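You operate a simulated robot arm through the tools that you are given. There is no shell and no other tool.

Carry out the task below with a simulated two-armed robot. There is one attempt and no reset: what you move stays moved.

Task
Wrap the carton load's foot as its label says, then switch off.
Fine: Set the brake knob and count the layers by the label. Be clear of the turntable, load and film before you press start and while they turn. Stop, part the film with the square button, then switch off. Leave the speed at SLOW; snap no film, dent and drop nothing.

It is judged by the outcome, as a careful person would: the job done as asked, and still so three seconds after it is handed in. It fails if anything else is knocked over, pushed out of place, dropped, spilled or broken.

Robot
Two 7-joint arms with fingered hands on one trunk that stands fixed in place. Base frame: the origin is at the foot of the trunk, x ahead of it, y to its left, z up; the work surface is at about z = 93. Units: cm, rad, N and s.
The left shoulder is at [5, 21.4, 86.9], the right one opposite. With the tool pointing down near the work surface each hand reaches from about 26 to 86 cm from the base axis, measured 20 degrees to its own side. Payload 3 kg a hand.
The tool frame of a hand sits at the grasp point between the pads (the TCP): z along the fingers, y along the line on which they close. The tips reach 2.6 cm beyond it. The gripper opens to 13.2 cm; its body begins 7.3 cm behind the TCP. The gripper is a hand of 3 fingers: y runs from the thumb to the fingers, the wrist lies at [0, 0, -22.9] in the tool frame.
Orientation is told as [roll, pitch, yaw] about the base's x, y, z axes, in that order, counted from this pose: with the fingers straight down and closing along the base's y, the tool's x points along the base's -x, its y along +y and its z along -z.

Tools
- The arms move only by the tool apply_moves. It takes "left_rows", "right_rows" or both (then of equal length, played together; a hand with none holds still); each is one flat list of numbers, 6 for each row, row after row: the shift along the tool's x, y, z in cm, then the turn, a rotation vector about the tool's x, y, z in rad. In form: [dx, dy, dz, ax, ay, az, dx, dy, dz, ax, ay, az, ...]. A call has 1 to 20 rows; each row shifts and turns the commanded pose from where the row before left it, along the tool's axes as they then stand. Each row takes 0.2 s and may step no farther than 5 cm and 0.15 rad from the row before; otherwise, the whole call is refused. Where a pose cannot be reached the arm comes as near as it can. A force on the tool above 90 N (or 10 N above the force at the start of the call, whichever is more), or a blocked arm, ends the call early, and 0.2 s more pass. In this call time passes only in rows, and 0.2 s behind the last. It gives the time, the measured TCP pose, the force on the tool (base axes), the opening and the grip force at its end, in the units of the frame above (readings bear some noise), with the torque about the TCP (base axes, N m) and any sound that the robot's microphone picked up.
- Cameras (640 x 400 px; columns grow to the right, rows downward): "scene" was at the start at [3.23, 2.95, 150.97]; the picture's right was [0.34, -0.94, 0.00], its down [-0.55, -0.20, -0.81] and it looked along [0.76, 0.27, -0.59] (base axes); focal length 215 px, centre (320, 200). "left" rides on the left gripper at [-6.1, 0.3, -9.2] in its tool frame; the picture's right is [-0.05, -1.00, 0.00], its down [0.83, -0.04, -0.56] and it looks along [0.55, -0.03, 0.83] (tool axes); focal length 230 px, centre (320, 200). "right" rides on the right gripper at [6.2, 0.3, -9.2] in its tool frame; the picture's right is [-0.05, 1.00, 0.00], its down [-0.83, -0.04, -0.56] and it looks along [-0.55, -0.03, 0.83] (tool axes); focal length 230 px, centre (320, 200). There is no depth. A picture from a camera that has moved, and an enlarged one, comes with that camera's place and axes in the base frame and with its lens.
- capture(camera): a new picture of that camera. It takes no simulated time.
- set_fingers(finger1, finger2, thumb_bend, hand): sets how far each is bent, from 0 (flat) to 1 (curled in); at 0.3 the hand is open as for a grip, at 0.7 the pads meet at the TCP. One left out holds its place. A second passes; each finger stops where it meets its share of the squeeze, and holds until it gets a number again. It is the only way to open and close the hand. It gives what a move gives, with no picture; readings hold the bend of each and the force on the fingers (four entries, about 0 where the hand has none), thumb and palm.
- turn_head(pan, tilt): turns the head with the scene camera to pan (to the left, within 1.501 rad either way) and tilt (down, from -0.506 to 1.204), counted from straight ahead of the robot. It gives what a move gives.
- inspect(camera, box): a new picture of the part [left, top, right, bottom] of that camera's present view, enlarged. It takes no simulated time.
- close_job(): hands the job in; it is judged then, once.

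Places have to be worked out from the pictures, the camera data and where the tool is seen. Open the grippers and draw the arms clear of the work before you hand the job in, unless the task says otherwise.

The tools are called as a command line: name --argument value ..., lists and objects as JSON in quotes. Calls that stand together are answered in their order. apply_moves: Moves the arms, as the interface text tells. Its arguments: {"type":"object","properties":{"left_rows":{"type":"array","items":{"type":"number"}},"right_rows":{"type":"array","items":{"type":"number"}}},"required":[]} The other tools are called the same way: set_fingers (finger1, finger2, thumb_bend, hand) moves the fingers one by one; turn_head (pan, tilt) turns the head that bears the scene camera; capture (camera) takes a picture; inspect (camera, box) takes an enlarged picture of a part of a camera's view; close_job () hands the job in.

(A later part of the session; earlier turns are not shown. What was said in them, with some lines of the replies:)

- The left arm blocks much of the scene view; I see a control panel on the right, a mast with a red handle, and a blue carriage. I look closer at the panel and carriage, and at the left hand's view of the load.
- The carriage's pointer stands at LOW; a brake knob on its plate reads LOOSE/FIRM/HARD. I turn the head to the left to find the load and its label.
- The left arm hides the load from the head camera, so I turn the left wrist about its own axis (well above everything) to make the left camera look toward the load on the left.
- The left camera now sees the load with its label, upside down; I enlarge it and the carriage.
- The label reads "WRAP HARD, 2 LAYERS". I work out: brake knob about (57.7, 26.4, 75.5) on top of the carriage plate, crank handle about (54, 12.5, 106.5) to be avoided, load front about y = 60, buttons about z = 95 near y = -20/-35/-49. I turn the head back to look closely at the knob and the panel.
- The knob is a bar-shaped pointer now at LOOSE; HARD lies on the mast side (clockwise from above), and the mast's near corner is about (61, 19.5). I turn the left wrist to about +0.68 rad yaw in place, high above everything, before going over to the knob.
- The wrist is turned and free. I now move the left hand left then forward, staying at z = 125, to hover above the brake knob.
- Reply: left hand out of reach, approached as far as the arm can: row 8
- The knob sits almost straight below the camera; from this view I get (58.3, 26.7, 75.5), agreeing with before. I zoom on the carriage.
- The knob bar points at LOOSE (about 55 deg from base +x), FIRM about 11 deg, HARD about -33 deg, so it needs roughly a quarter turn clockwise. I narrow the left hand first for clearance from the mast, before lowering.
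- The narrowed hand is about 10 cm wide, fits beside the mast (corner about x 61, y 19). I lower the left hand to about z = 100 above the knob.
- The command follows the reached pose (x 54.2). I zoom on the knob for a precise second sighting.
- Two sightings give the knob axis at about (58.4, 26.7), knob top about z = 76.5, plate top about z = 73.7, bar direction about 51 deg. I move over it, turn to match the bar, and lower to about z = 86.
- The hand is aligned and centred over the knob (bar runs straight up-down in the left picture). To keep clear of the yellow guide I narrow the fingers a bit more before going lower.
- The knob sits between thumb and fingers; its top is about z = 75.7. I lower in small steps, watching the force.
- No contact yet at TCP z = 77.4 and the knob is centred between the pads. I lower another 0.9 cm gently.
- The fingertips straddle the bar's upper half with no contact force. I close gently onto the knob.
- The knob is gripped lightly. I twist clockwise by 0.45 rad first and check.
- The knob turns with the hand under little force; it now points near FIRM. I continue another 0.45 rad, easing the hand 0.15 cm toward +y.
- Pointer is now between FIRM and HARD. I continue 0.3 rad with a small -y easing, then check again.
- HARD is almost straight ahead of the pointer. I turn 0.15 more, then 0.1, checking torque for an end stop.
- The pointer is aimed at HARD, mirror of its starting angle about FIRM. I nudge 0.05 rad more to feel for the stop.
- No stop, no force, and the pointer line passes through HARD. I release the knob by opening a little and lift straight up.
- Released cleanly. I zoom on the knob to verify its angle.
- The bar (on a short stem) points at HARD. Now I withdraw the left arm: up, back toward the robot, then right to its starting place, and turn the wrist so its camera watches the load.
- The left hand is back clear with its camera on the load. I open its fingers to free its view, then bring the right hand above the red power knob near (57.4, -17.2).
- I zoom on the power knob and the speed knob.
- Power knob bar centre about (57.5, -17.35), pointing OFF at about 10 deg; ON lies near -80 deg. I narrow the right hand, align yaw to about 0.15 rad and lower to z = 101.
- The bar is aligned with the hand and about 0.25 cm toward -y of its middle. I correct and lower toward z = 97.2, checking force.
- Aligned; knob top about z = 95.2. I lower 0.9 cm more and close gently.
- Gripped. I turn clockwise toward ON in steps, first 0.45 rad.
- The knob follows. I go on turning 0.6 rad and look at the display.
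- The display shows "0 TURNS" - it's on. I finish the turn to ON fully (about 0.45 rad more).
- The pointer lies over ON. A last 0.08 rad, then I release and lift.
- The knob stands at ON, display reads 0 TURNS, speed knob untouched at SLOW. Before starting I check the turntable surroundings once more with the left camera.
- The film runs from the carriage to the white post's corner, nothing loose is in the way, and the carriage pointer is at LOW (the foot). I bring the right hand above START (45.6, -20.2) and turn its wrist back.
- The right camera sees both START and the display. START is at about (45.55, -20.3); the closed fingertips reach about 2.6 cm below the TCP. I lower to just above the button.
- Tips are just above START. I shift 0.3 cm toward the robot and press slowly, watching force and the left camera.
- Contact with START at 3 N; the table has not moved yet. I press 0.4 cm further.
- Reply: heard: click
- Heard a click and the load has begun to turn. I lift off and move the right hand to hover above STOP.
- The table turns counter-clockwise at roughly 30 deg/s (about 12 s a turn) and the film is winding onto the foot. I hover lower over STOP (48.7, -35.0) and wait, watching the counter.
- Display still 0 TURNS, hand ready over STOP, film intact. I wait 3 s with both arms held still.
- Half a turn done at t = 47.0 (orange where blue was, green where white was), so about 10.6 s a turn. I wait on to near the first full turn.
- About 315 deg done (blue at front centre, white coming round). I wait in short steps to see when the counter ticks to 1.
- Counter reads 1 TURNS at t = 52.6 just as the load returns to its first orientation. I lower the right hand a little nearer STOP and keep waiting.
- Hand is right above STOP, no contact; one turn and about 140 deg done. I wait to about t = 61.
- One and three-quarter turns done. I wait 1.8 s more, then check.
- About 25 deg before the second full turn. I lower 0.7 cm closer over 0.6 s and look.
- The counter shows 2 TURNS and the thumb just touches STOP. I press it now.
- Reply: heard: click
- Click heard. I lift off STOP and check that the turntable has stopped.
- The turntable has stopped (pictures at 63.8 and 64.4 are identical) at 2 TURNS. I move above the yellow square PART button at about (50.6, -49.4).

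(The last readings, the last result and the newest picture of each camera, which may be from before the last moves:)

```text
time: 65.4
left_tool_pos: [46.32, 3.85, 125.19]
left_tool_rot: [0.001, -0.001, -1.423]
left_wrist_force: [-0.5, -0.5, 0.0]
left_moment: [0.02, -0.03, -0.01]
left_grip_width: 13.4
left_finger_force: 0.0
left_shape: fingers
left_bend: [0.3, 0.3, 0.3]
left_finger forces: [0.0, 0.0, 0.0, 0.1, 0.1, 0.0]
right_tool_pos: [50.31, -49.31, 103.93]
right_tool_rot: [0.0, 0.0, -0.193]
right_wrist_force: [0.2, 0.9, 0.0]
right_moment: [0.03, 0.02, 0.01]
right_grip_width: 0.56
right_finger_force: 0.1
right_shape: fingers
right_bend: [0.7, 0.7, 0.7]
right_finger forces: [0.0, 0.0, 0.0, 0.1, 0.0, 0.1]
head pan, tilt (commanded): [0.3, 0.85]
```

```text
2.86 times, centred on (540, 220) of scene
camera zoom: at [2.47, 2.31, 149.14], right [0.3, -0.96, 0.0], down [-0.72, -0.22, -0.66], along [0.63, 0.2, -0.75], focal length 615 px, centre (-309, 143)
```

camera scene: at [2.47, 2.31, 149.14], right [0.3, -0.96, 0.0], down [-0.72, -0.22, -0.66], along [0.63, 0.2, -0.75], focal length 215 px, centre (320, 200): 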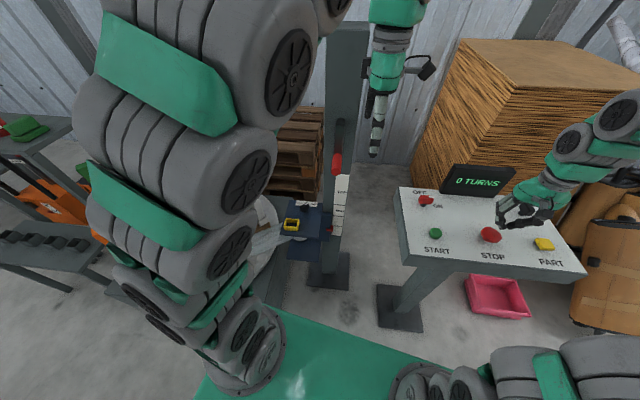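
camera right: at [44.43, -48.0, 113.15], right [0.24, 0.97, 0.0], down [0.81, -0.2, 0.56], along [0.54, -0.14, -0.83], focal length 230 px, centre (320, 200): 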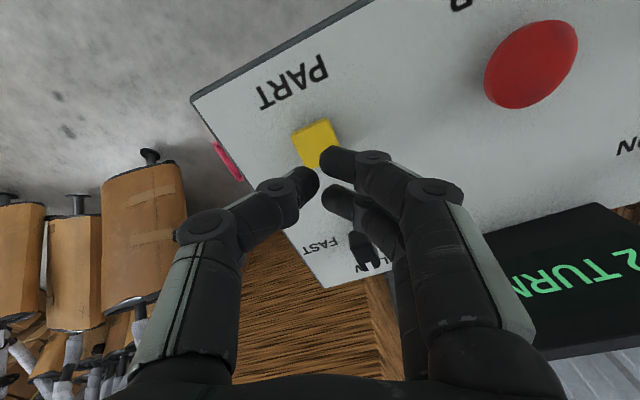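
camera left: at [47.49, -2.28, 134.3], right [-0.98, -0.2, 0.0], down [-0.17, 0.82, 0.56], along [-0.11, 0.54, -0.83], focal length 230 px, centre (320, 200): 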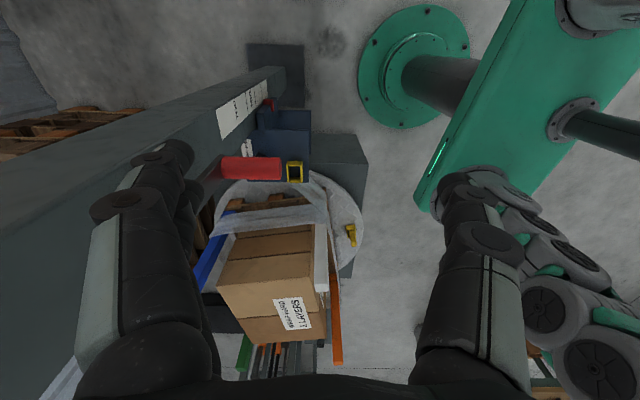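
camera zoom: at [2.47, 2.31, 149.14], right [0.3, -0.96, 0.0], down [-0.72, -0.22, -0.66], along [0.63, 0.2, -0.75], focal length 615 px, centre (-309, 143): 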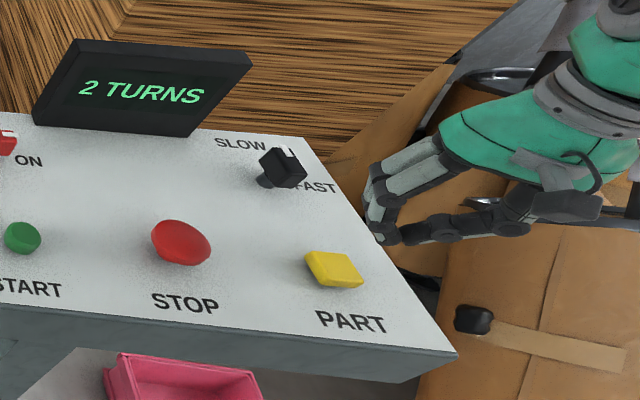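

PART is about 0.6 cm more toward -y: (50.6, -50.0). I correct and lower to just above it.

apply_moves --right_rows '[-0.2, -0.55, 2.5, 0, 0, 0, 0, 0, 2.3, 0, 0, 0]'

capture --camera "right"

inspect --camera "scene" --box '[500, 190, 600, 270]'

```text
time: 66.0
left_tool_pos: [46.24, 3.72, 125.03]
left_tool_rot: [0.0, -0.001, -1.422]
left_wrist_force: [0.9, 0.3, 0.1]
left_moment: [0.01, 0.0, 0.01]
left_grip_width: 13.4
left_finger_force: 0.0
left_shape: fingers
left_bend: [0.3, 0.3, 0.3]
left_finger forces: [0.0, 0.0, 0.1, 0.0, 0.0, 0.0]
right_tool_pos: [50.53, -49.87, 98.93]
right_tool_rot: [-0.001, 0.0, -0.195]
right_wrist_force: [0.0, 0.1, 0.4]
right_moment: [0.0, -0.01, 0.0]
right_grip_width: 0.56
right_finger_force: 0.0
right_shape: fingers
right_bend: [0.7, 0.7, 0.7]
right_finger forces: [0.1, 0.0, 0.0, 0.0, 0.0, 0.1]
head pan, tilt (commanded): [0.3, 0.85]
```

```text
taken
camera right: at [44.62, -48.49, 108.14], right [0.24, 0.97, 0.0], down [0.81, -0.2, 0.56], along [0.54, -0.13, -0.83], focal length 230 px, centre (320, 200)
```

right: 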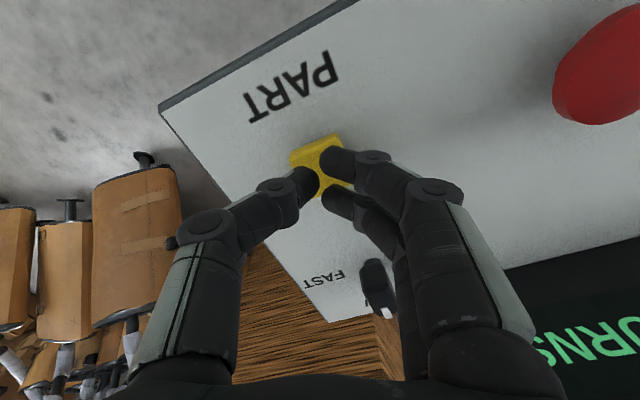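

```text
5.00 times, centred on (550, 230) of scene
camera zoom: at [2.47, 2.31, 149.14], right [0.3, -0.96, 0.0], down [-0.72, -0.22, -0.66], along [0.63, 0.2, -0.75], focal length 1076 px, centre (-830, 50)
```

zoom: 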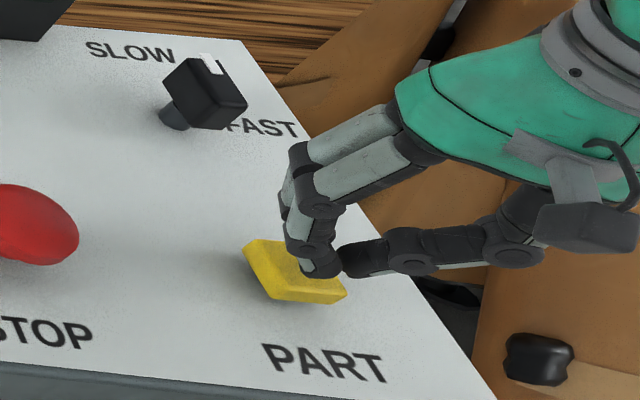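

Tips are centred over PART. I press down slowly.

apply_moves --right_rows '[0.1, 0, 0.6, 0, 0, 0, 0, 0, 0.5, 0, 0, 0]'

```text
time: 66.6
left_tool_pos: [46.27, 3.82, 125.09]
left_tool_rot: [-0.001, -0.001, -1.422]
left_wrist_force: [-1.0, -0.2, 0.4]
left_moment: [0.0, 0.0, 0.02]
left_grip_width: 13.41
left_finger_force: 0.1
left_shape: fingers
left_bend: [0.3, 0.3, 0.3]
left_finger forces: [0.0, 0.0, 0.1, 0.0, 0.0, 0.0]
right_tool_pos: [50.64, -49.76, 97.69]
right_tool_rot: [0.0, 0.0, -0.195]
right_wrist_force: [-0.4, 0.7, 1.0]
right_moment: [-0.01, 0.0, 0.01]
right_grip_width: 0.55
right_finger_force: 0.6
right_shape: fingers
right_bend: [0.7, 0.7, 0.7]
right_finger forces: [0.0, 0.0, 0.0, 0.1, 0.9, 0.0]
head pan, tilt (commanded): [0.3, 0.85]
```

Just touching (1 N). I press 0.5 cm further.

apply_moves --right_rows '[0, 0, 0.5, 0, 0, 0]'

capture --camera "left"

```text
time: 67.0
left_tool_pos: [46.26, 3.85, 125.04]
left_tool_rot: [0.0, 0.001, -1.421]
left_wrist_force: [-0.3, 0.6, 0.5]
left_moment: [-0.03, -0.01, -0.04]
left_grip_width: 13.41
left_finger_force: 0.0
left_shape: fingers
left_bend: [0.3, 0.3, 0.3]
left_finger forces: [0.0, 0.1, 0.1, 0.0, 0.0, 0.0]
right_tool_pos: [50.68, -49.95, 97.28]
right_tool_rot: [-0.001, 0.001, -0.196]
right_wrist_force: [0.8, 0.9, 3.2]
right_moment: [0.02, 0.0, 0.0]
right_grip_width: 0.52
right_finger_force: 1.9
right_shape: fingers
right_bend: [0.7, 0.7, 0.7]
right_finger forces: [0.8, 0.7, 0.0, 0.1, 1.9, 0.0]
head pan, tilt (commanded): [0.3, 0.85]
heard: click
```

```text
taken
camera left: at [47.49, -2.27, 134.29], right [-0.98, -0.2, 0.0], down [-0.17, 0.82, 0.56], along [-0.11, 0.54, -0.83], focal length 230 px, centre (320, 200)
```

left: 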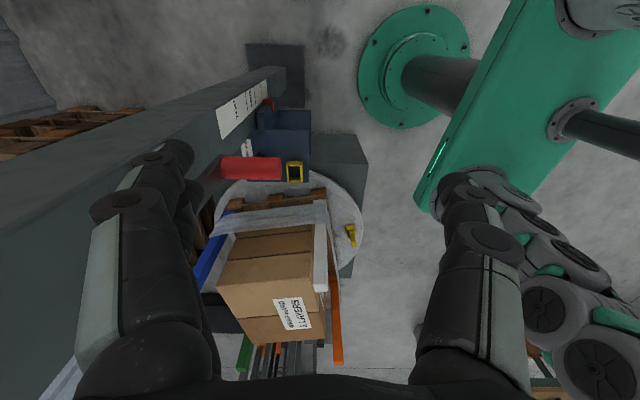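

Click heard and the film span between carriage and load is gone. I lift off and check the wrap.

apply_moves --right_rows '[0, 0, -4, 0, 0, 0, 0, 0, -5, 0, 0, 0]'

inspect --camera "left" --box '[190, 130, 390, 290]'

inspect --camera "scene" --box '[400, 150, 600, 290]'

```text
time: 67.6
left_tool_pos: [46.17, 3.82, 125.03]
left_tool_rot: [0.0, 0.0, -1.423]
left_wrist_force: [-0.2, 0.3, -0.1]
left_moment: [-0.01, -0.01, -0.03]
left_grip_width: 13.4
left_finger_force: 0.0
left_shape: fingers
left_bend: [0.3, 0.3, 0.3]
left_finger forces: [0.0, 0.1, 0.0, 0.0, 0.0, 0.0]
right_tool_pos: [50.45, -49.77, 106.18]
right_tool_rot: [0.002, 0.0, -0.195]
right_wrist_force: [-0.9, 0.4, 0.8]
right_moment: [-0.06, 0.01, 0.01]
right_grip_width: 0.55
right_finger_force: 0.1
right_shape: fingers
right_bend: [0.7, 0.7, 0.7]
right_finger forces: [0.1, 0.0, 0.1, 0.0, 0.0, 0.1]
head pan, tilt (commanded): [0.3, 0.85]
```

```text
2.50 times, centred on (290, 210) of left
camera zoom: at [47.5, -2.29, 134.29], right [-0.98, -0.2, 0.0], down [-0.16, 0.82, 0.56], along [-0.11, 0.54, -0.83], focal length 575 px, centre (395, 175)
```

zoom: 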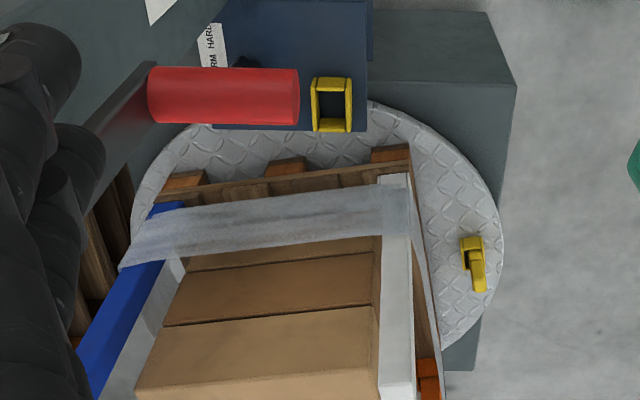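

```text
2.86 times, centred on (500, 220) of scene
camera zoom: at [2.47, 2.31, 149.14], right [0.3, -0.96, 0.0], down [-0.72, -0.22, -0.66], along [0.63, 0.2, -0.75], focal length 615 px, centre (-194, 143)
```

zoom: 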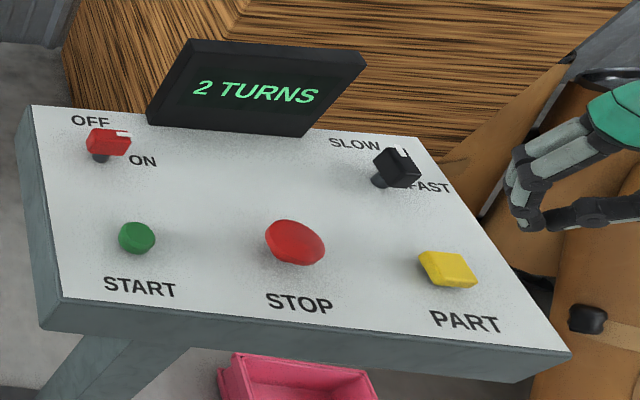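

The film band wraps the load's foot and is parted, the speed knob is unmoved at SLOW. Now I bring the right hand back over the power knob, turning the wrist to the bar's present direction.

apply_moves --right_rows '[-0.08, 4.75, -0.3, 0, 0, 0, -0.08, 4.75, -0.3, 0, 0, 0, -0.08, 4.75, -0.3, 0, 0, 0, -0.08, 4.75, -0.3, 0, 0, 0, -0.08, 4.75, -0.3, 0, 0, 0, -0.08, 4.75, -0.3, 0, 0, 0, -0.08, 4.7, -0.3, 0, 0, 0, 0, 0, 0, 0, 0, 0.15, 0, 0, 0, 0, 0, 0.15, 0, 0, 0, 0, 0, 0.15, 0, 0, 0, 0, 0, 0.15, 0, 0, 0, 0, 0, 0.15, 0, 0, 0, 0, 0, 0.15, 0, 0, 0, 0, 0, 0.15, 0, 0, 0, 0, 0, 0.15]'

set_fingers --hand "right" --finger1 0.57 --finger2 0.57 --thumb_bend 0.57

capture --camera "right"

capture --camera "scene"

```text
time: 70.8
left_tool_pos: [46.22, 3.84, 125.08]
left_tool_rot: [0.001, -0.001, -1.423]
left_wrist_force: [0.0, 0.4, -0.3]
left_moment: [0.0, -0.02, 0.04]
left_grip_width: 13.39
left_finger_force: 0.0
left_shape: fingers
left_bend: [0.3, 0.3, 0.3]
left_finger forces: [0.0, 0.0, 0.0, 0.0, 0.0, 0.1]
right_tool_pos: [57.56, -17.49, 108.27]
right_tool_rot: [0.001, 0.0, -1.396]
right_wrist_force: [-0.6, 0.2, -0.3]
right_moment: [0.0, -0.02, 0.02]
right_grip_width: 0.57
right_finger_force: 0.0
right_shape: fingers
right_bend: [0.7, 0.7, 0.7]
right_finger forces: [0.0, 0.0, 0.0, 0.1, 0.0, 0.0]
head pan, tilt (commanded): [0.3, 0.85]
```

```text
time: 71.8
left_tool_pos: [46.23, 3.84, 125.1]
left_tool_rot: [0.002, -0.001, -1.422]
left_wrist_force: [-0.4, -0.1, 0.2]
left_moment: [-0.03, 0.0, 0.02]
left_grip_width: 13.38
left_finger_force: 0.1
left_shape: fingers
left_bend: [0.3, 0.3, 0.3]
left_finger forces: [0.0, 0.0, 0.0, 0.1, 0.0, 0.1]
right_tool_pos: [57.49, -17.39, 108.3]
right_tool_rot: [0.002, 0.001, -1.393]
right_wrist_force: [0.2, -0.3, -0.7]
right_moment: [0.03, 0.01, 0.02]
right_grip_width: 4.7
right_finger_force: 0.0
right_shape: fingers
right_bend: [0.56, 0.56, 0.56]
right_finger forces: [0.0, 0.0, 0.1, 0.0, 0.1, 0.1]
head pan, tilt (commanded): [0.3, 0.85]
```

```text
taken
camera right: at [56.75, -11.47, 117.62], right [0.99, 0.13, 0.0], down [0.1, -0.83, 0.56], along [0.07, -0.55, -0.83], focal length 230 px, centre (320, 200)
```

right: 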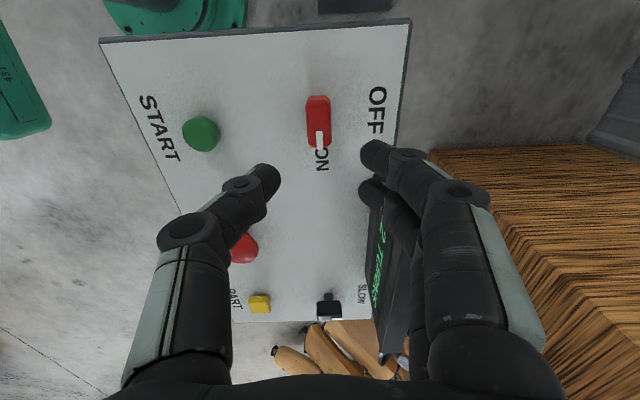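

```text
taken
camera scene: at [2.47, 2.31, 149.14], right [0.3, -0.96, 0.0], down [-0.72, -0.22, -0.66], along [0.63, 0.2, -0.75], focal length 215 px, centre (320, 200)
```

scene: 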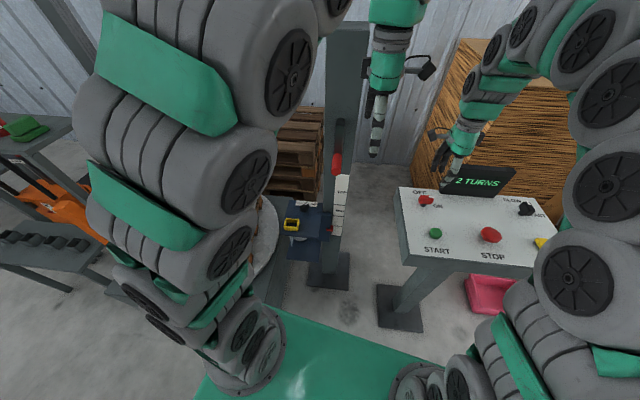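

Aligned over the power knob. I lower to z = 100 and check the alignment.

apply_moves --right_rows '[0, 0, 4, 0, 0, 0, 0, 0, 4.2, 0, 0, 0]'

capture --camera "right"

```text
time: 72.4
left_tool_pos: [46.24, 3.81, 125.07]
left_tool_rot: [0.0, 0.0, -1.422]
left_wrist_force: [0.0, -0.4, 0.1]
left_moment: [0.0, 0.0, -0.01]
left_grip_width: 13.38
left_finger_force: 0.0
left_shape: fingers
left_bend: [0.3, 0.3, 0.3]
left_finger forces: [0.0, 0.0, 0.2, 0.0, 0.0, 0.1]
right_tool_pos: [57.76, -17.36, 100.18]
right_tool_rot: [0.001, 0.0, -1.392]
right_wrist_force: [-0.8, -0.1, 0.6]
right_moment: [-0.02, 0.05, -0.05]
right_grip_width: 4.76
right_finger_force: 0.1
right_shape: fingers
right_bend: [0.56, 0.56, 0.56]
right_finger forces: [0.0, 0.1, 0.1, 0.1, 0.0, 0.0]
head pan, tilt (commanded): [0.3, 0.85]
```

```text
taken
camera right: at [56.93, -11.45, 109.47], right [0.99, 0.13, 0.0], down [0.1, -0.83, 0.56], along [0.07, -0.55, -0.83], focal length 230 px, centre (320, 200)
```

right: 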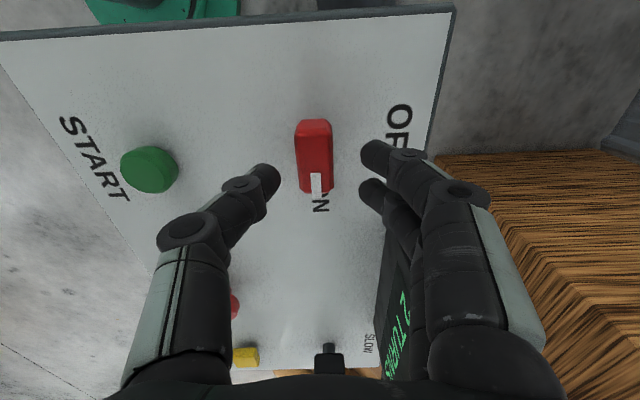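

The bar is about 0.3 cm to the thumb side; I shift and lower to z about 97.

apply_moves --right_rows '[0, -0.28, 1.6, 0, 0, 0, 0, 0, 1.5, 0, 0, 0]'

capture --camera "right"

```text
time: 73.0
left_tool_pos: [46.17, 3.82, 124.98]
left_tool_rot: [-0.001, -0.001, -1.421]
left_wrist_force: [0.2, -0.4, 0.3]
left_moment: [0.03, -0.02, 0.02]
left_grip_width: 13.42
left_finger_force: 0.0
left_shape: fingers
left_bend: [0.3, 0.3, 0.3]
left_finger forces: [0.1, 0.0, 0.0, 0.0, 0.0, 0.0]
right_tool_pos: [57.43, -17.56, 97.08]
right_tool_rot: [0.003, 0.002, -1.392]
right_wrist_force: [0.7, 0.0, -0.2]
right_moment: [0.02, 0.03, -0.02]
right_grip_width: 4.76
right_finger_force: 0.1
right_shape: fingers
right_bend: [0.56, 0.56, 0.56]
right_finger forces: [0.1, 0.1, 0.0, 0.0, 0.1, 0.1]
head pan, tilt (commanded): [0.3, 0.85]
```

```text
taken
camera right: at [56.61, -11.53, 106.39], right [0.99, 0.13, 0.0], down [0.1, -0.83, 0.56], along [0.07, -0.55, -0.83], focal length 230 px, centre (320, 200)
```

right: 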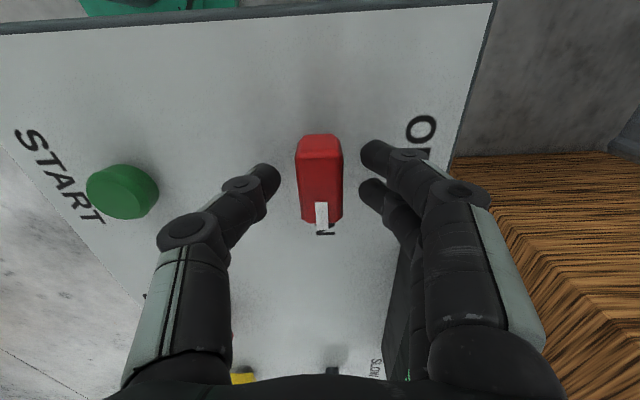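

Centred. I lower 0.75 cm and close gently on the bar.

apply_moves --right_rows '[0.12, 0, 0.4, 0, 0, 0, 0, 0, 0.35, 0, 0, 0]'

set_fingers --hand "right" --finger1 0.66 --finger2 0.66 --thumb_bend 0.66

capture --camera "right"

```text
time: 73.6
left_tool_pos: [46.36, 3.86, 125.14]
left_tool_rot: [0.001, 0.001, -1.421]
left_wrist_force: [0.4, 0.7, 0.5]
left_moment: [-0.01, -0.01, -0.02]
left_grip_width: 13.38
left_finger_force: 0.1
left_shape: fingers
left_bend: [0.3, 0.3, 0.3]
left_finger forces: [0.0, 0.0, 0.0, 0.0, 0.0, 0.1]
right_tool_pos: [57.28, -17.47, 96.37]
right_tool_rot: [-0.001, 0.0, -1.391]
right_wrist_force: [1.2, 1.9, 0.9]
right_moment: [0.04, 0.0, 0.0]
right_grip_width: 4.74
right_finger_force: 0.0
right_shape: fingers
right_bend: [0.56, 0.56, 0.56]
right_finger forces: [0.0, 0.0, 0.1, 0.0, 0.0, 0.0]
head pan, tilt (commanded): [0.3, 0.85]
```

```text
time: 74.6
left_tool_pos: [46.22, 3.79, 125.03]
left_tool_rot: [0.0, 0.001, -1.423]
left_wrist_force: [-0.5, 0.1, -0.1]
left_moment: [-0.02, 0.01, 0.03]
left_grip_width: 13.38
left_finger_force: 0.2
left_shape: fingers
left_bend: [0.3, 0.3, 0.3]
left_finger forces: [0.0, 0.0, 0.0, 0.0, 0.1, 0.0]
right_tool_pos: [57.33, -17.33, 96.4]
right_tool_rot: [-0.001, 0.001, -1.392]
right_wrist_force: [2.5, 1.0, -1.7]
right_moment: [0.06, 0.01, 0.03]
right_grip_width: 2.28
right_finger_force: 2.4
right_shape: fingers
right_bend: [0.63, 0.63, 0.65]
right_finger forces: [2.1, 2.1, 0.1, 0.1, 1.3, 0.0]
head pan, tilt (commanded): [0.3, 0.85]
```

```text
taken
camera right: at [56.5, -11.38, 105.6], right [0.99, 0.13, 0.0], down [0.1, -0.83, 0.56], along [0.07, -0.55, -0.83], focal length 230 px, centre (320, 200)
```

right: 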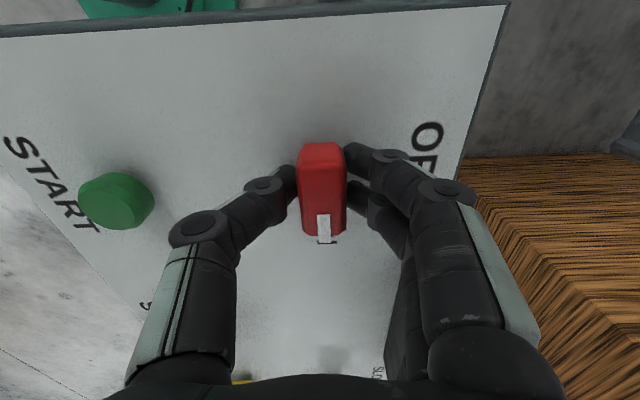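

Gripped. I turn counter-clockwise back toward OFF, first 0.75 rad.

apply_moves --right_rows '[0, 0.1, 0, 0, 0, -0.15, 0, 0, 0, 0, 0, -0.15, 0, 0, 0, 0, 0, -0.15, 0, 0, 0, 0, 0, -0.15, 0, 0, 0, 0, 0, -0.15]'

capture --camera "right"

```text
time: 75.8
left_tool_pos: [46.24, 3.77, 125.05]
left_tool_rot: [0.0, 0.0, -1.421]
left_wrist_force: [-0.1, 0.3, -0.1]
left_moment: [0.02, -0.04, 0.0]
left_grip_width: 13.4
left_finger_force: 0.1
left_shape: fingers
left_bend: [0.3, 0.3, 0.3]
left_finger forces: [0.0, 0.1, 0.1, 0.0, 0.0, 0.0]
right_tool_pos: [57.35, -17.32, 96.24]
right_tool_rot: [0.0, 0.0, -0.642]
right_wrist_force: [4.3, 1.3, 0.4]
right_moment: [0.03, -0.06, -0.02]
right_grip_width: 2.25
right_finger_force: 3.2
right_shape: fingers
right_bend: [0.63, 0.63, 0.65]
right_finger forces: [2.4, 2.6, 0.0, 0.0, 1.1, 0.0]
head pan, tilt (commanded): [0.3, 0.85]
```

```text
taken
camera right: at [52.62, -13.57, 105.53], right [0.64, 0.77, 0.0], down [0.64, -0.53, 0.56], along [0.43, -0.35, -0.83], focal length 230 px, centre (320, 200)
```

right: 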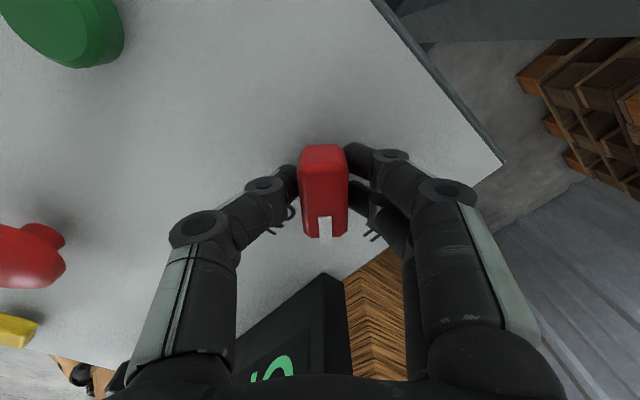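

Following well. I ease 0.15 cm toward +x and turn the rest of the way to OFF.

apply_moves --right_rows '[-0.12, 0.09, 0, 0, 0, -0.15, 0, 0, 0, 0, 0, -0.15, 0, 0, 0, 0, 0, -0.15, 0, 0, 0, 0, 0, -0.15, 0, 0, 0, 0, 0, -0.15, 0, 0, 0, 0, 0, -0.06]'

capture --camera "right"

inspect --camera "scene" --box '[380, 130, 560, 260]'

```text
time: 77.2
left_tool_pos: [46.19, 3.84, 125.11]
left_tool_rot: [0.0, -0.001, -1.424]
left_wrist_force: [-1.1, 0.7, -0.7]
left_moment: [0.03, -0.01, -0.01]
left_grip_width: 13.42
left_finger_force: 0.0
left_shape: fingers
left_bend: [0.3, 0.3, 0.3]
left_finger forces: [0.0, 0.0, 0.0, 0.0, 0.0, 0.1]
right_tool_pos: [57.5, -17.46, 96.36]
right_tool_rot: [-0.001, 0.002, 0.168]
right_wrist_force: [2.4, 5.7, -2.0]
right_moment: [0.07, -0.08, -0.08]
right_grip_width: 2.25
right_finger_force: 2.9
right_shape: fingers
right_bend: [0.63, 0.63, 0.66]
right_finger forces: [2.9, 2.6, 0.0, 0.1, 0.8, 0.0]
head pan, tilt (commanded): [0.3, 0.85]
```

```text
taken
camera right: at [51.34, -18.24, 105.57], right [-0.12, 0.99, 0.0], down [0.83, 0.1, 0.55], along [0.55, 0.06, -0.83], focal length 230 px, centre (320, 200)
```

right: 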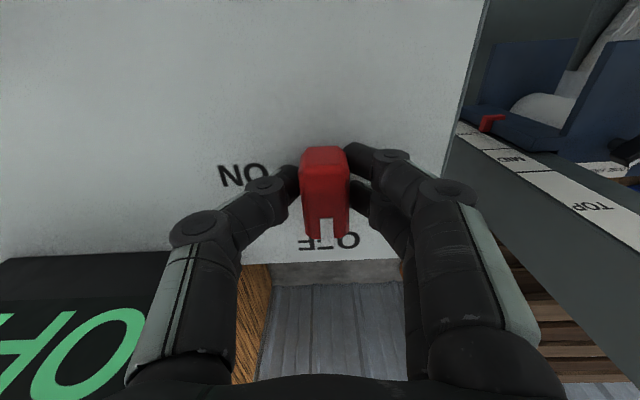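

```text
3.08 times, centred on (470, 195) of scene
camera zoom: at [2.47, 2.32, 149.14], right [0.3, -0.96, 0.0], down [-0.72, -0.22, -0.66], along [0.63, 0.2, -0.75], focal length 662 px, centre (-142, 215)
```

zoom: 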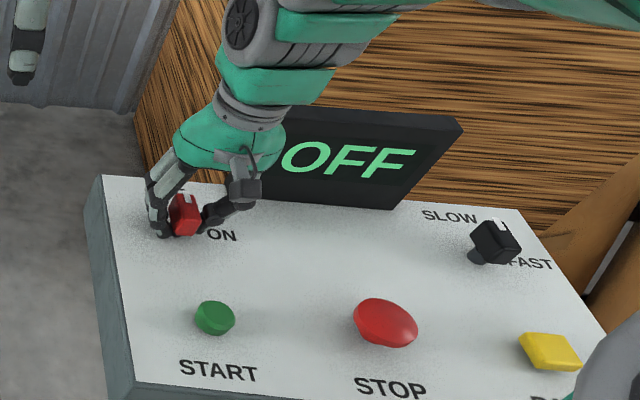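

Display reads OFF and the pointer is at OFF. I release the knob, lift clear, and move the right hand away over the front of the panel.

set_fingers --hand "right" --finger1 0.57 --finger2 0.57 --thumb_bend 0.57

apply_moves --right_rows '[0, 0, -1, 0, 0, 0, 0, 0, -4, 0, 0, 0, 0, 0, -5, 0, 0, 0, 0, 0, -5, 0, 0, 0, 0, 0, -5, 0, 0, 0]'

capture --camera "right"

inspect --camera "scene" --box '[380, 130, 580, 280]'

```text
time: 78.2
left_tool_pos: [46.29, 3.7, 124.99]
left_tool_rot: [0.0, 0.0, -1.422]
left_wrist_force: [-0.1, 0.2, -0.1]
left_moment: [0.0, 0.03, -0.02]
left_grip_width: 13.4
left_finger_force: 0.0
left_shape: fingers
left_bend: [0.3, 0.3, 0.3]
left_finger forces: [0.1, 0.0, 0.0, 0.0, 0.1, 0.0]
right_tool_pos: [57.45, -17.36, 96.41]
right_tool_rot: [0.0, 0.001, 0.166]
right_wrist_force: [-0.5, 0.1, -0.7]
right_moment: [-0.01, 0.02, -0.01]
right_grip_width: 4.71
right_finger_force: 0.0
right_shape: fingers
right_bend: [0.56, 0.56, 0.56]
right_finger forces: [0.0, 0.0, 0.0, 0.0, 0.0, 0.1]
head pan, tilt (commanded): [0.3, 0.85]
```

```text
time: 79.4
left_tool_pos: [46.17, 3.86, 125.04]
left_tool_rot: [0.0, 0.0, -1.424]
left_wrist_force: [-1.2, 0.3, 0.5]
left_moment: [0.01, 0.0, -0.02]
left_grip_width: 13.4
left_finger_force: 0.0
left_shape: fingers
left_bend: [0.3, 0.3, 0.3]
left_finger forces: [0.1, 0.0, 0.1, 0.1, 0.0, 0.0]
right_tool_pos: [57.29, -17.3, 116.35]
right_tool_rot: [0.001, -0.002, 0.166]
right_wrist_force: [0.6, 1.6, -1.5]
right_moment: [-0.04, -0.02, 0.05]
right_grip_width: 4.74
right_finger_force: 0.1
right_shape: fingers
right_bend: [0.56, 0.56, 0.56]
right_finger forces: [0.0, 0.1, 0.0, 0.0, 0.0, 0.0]
head pan, tilt (commanded): [0.3, 0.85]
```

```text
taken
camera right: at [51.1, -18.1, 125.56], right [-0.11, 0.99, 0.0], down [0.83, 0.09, 0.56], along [0.55, 0.06, -0.83], focal length 230 px, centre (320, 200)
```

right: 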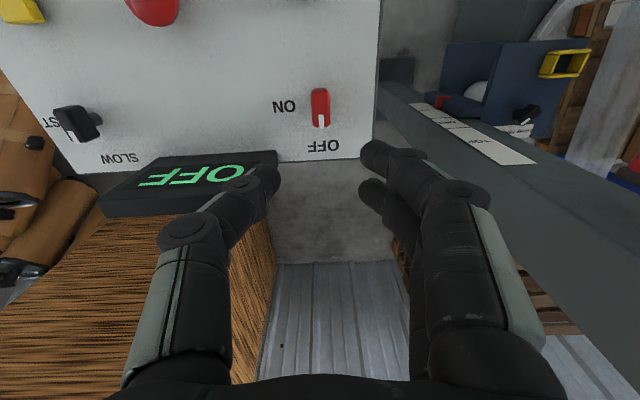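

```text
2.67 times, centred on (480, 205) of scene
camera zoom: at [2.47, 2.31, 149.14], right [0.3, -0.96, 0.0], down [-0.72, -0.22, -0.66], along [0.63, 0.2, -0.75], focal length 574 px, centre (-107, 187)
```

zoom: 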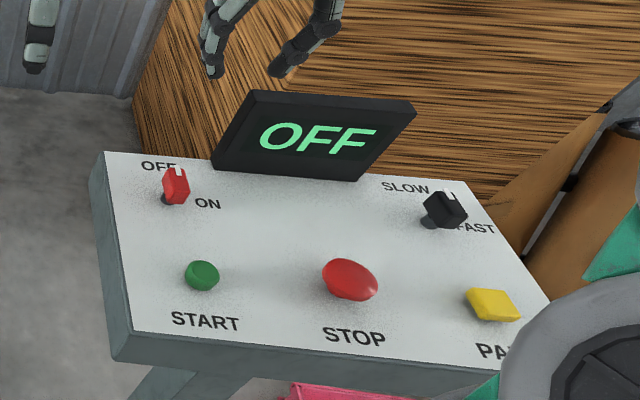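

OFF is shown, all panel controls are in place. I draw the right hand back to its starting place and open it, then check everything.

apply_moves --right_rows '[3.345, -2.125, -0.7, 0, 0, 0, 3.345, -2.125, -0.7, 0, 0, 0, 3.345, -2.125, -0.7, 0, 0, 0, 3.345, -2.125, -0.7, 0, 0, 0]'

set_fingers --hand "right" --finger1 0.3 --finger2 0.3 --thumb_bend 0.3

capture --camera "scene"

capture --camera "left"

inspect --camera "scene" --box '[230, 150, 370, 270]'

inspect --camera "left" --box '[190, 150, 390, 390]'

```text
time: 80.4
left_tool_pos: [46.27, 3.79, 124.99]
left_tool_rot: [0.0, 0.0, -1.422]
left_wrist_force: [-0.2, -0.6, -0.4]
left_moment: [-0.01, 0.03, 0.01]
left_grip_width: 13.38
left_finger_force: 0.1
left_shape: fingers
left_bend: [0.3, 0.3, 0.3]
left_finger forces: [0.0, 0.1, 0.0, 0.0, 0.0, 0.0]
right_tool_pos: [45.72, -27.78, 119.19]
right_tool_rot: [0.0, 0.001, 0.168]
right_wrist_force: [0.2, 0.1, 0.2]
right_moment: [-0.02, 0.01, 0.0]
right_grip_width: 4.74
right_finger_force: 0.1
right_shape: fingers
right_bend: [0.56, 0.56, 0.56]
right_finger forces: [0.1, 0.0, 0.1, 0.1, 0.1, 0.0]
head pan, tilt (commanded): [0.3, 0.85]
```

```text
time: 81.4
left_tool_pos: [46.28, 3.73, 125.06]
left_tool_rot: [0.0, 0.0, -1.423]
left_wrist_force: [0.0, 0.2, 0.5]
left_moment: [-0.04, 0.02, 0.03]
left_grip_width: 13.4
left_finger_force: 0.1
left_shape: fingers
left_bend: [0.3, 0.3, 0.3]
left_finger forces: [0.1, 0.1, 0.1, 0.0, 0.0, 0.0]
right_tool_pos: [45.69, -27.85, 119.05]
right_tool_rot: [-0.001, 0.0, 0.165]
right_wrist_force: [-0.6, -0.4, 0.0]
right_moment: [0.0, -0.02, -0.01]
right_grip_width: 13.4
right_finger_force: 0.0
right_shape: fingers
right_bend: [0.3, 0.3, 0.3]
right_finger forces: [0.0, 0.0, 0.0, 0.0, 0.0, 0.0]
head pan, tilt (commanded): [0.3, 0.85]
```

```text
taken
camera scene: at [2.47, 2.31, 149.14], right [0.3, -0.96, 0.0], down [-0.72, -0.22, -0.66], along [0.63, 0.2, -0.75], focal length 215 px, centre (320, 200)
```

scene: 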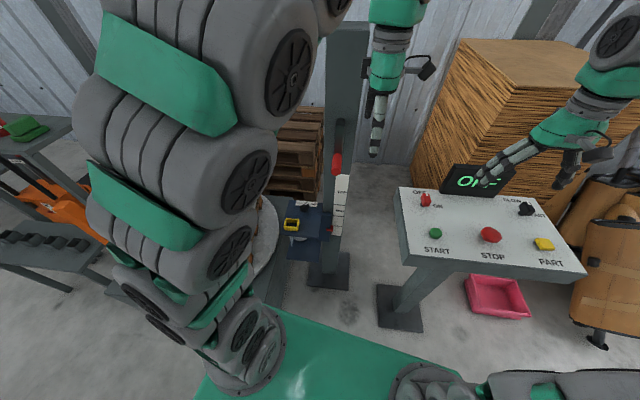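

```text
taken
camera left: at [47.49, -2.28, 134.29], right [-0.98, -0.2, 0.0], down [-0.17, 0.82, 0.56], along [-0.11, 0.54, -0.83], focal length 230 px, centre (320, 200)
```

left: 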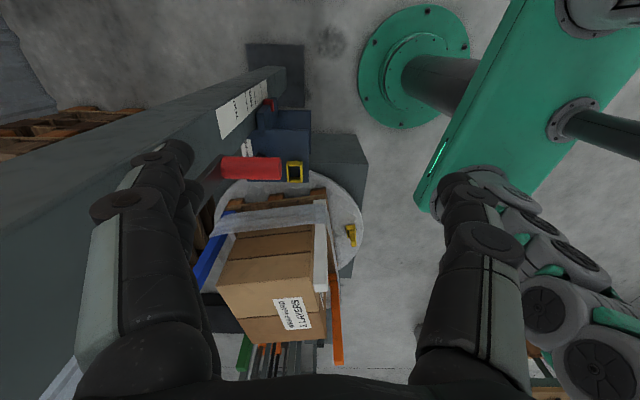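

```text
3.33 times, centred on (300, 210) of scene
camera zoom: at [2.47, 2.31, 149.14], right [0.3, -0.96, 0.0], down [-0.72, -0.22, -0.66], along [0.63, 0.2, -0.75], focal length 717 px, centre (387, 167)
```

zoom: 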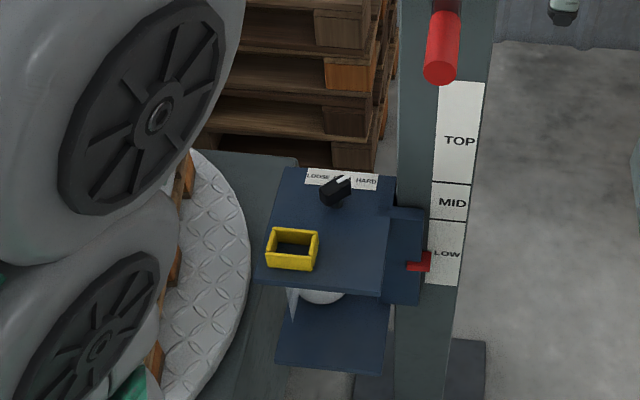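

```text
1.67 times, centred on (290, 270) of left
camera zoom: at [47.49, -2.28, 134.29], right [-0.98, -0.2, 0.0], down [-0.17, 0.82, 0.56], along [-0.11, 0.54, -0.83], focal length 384 px, centre (370, 83)
```

zoom: 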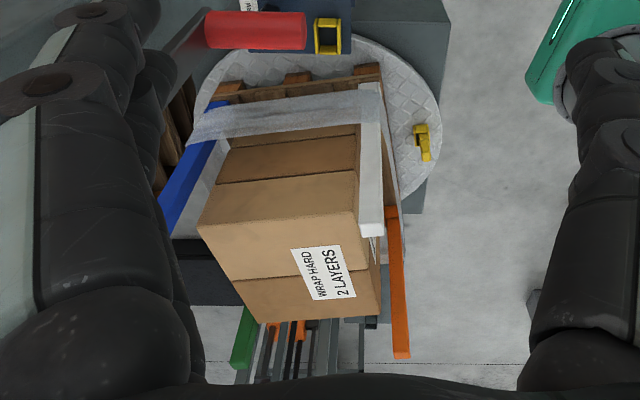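

Checked: the film band wraps the load's foot and is parted, 2 turns were counted, the brake knob is at HARD and the speed still at SLOW. Power is OFF, nothing else has moved, and both hands are open and clear, so I hand in the job.

close_job

```text
The job is handed in.
```

I wrapped the carton load's foot as its label says ("WRAP HARD, 2 LAYERS"), parted the film and switched the machine off. The job is handed in; the tool confirmed the hand-in but gave no verdict.

- **Brake:** I turned the knob from LOOSE to HARD before starting.
- **Layers:** the counter read 2 TURNS when I pressed STOP. The table came to rest just past that, by roughly 8 degrees.
- **Clearance:** both hands were away from the turntable, load and film before I pressed START and while they turned.
- **Film:** it wound on without snapping, and the PART button cut it. The band sits around the load's foot.
- **Controls:** the speed knob is still at SLOW, the carriage is still at LOW, and the display reads OFF.

In the final pictures nothing else looks moved, dented or dropped. Both hands are open and drawn clear.
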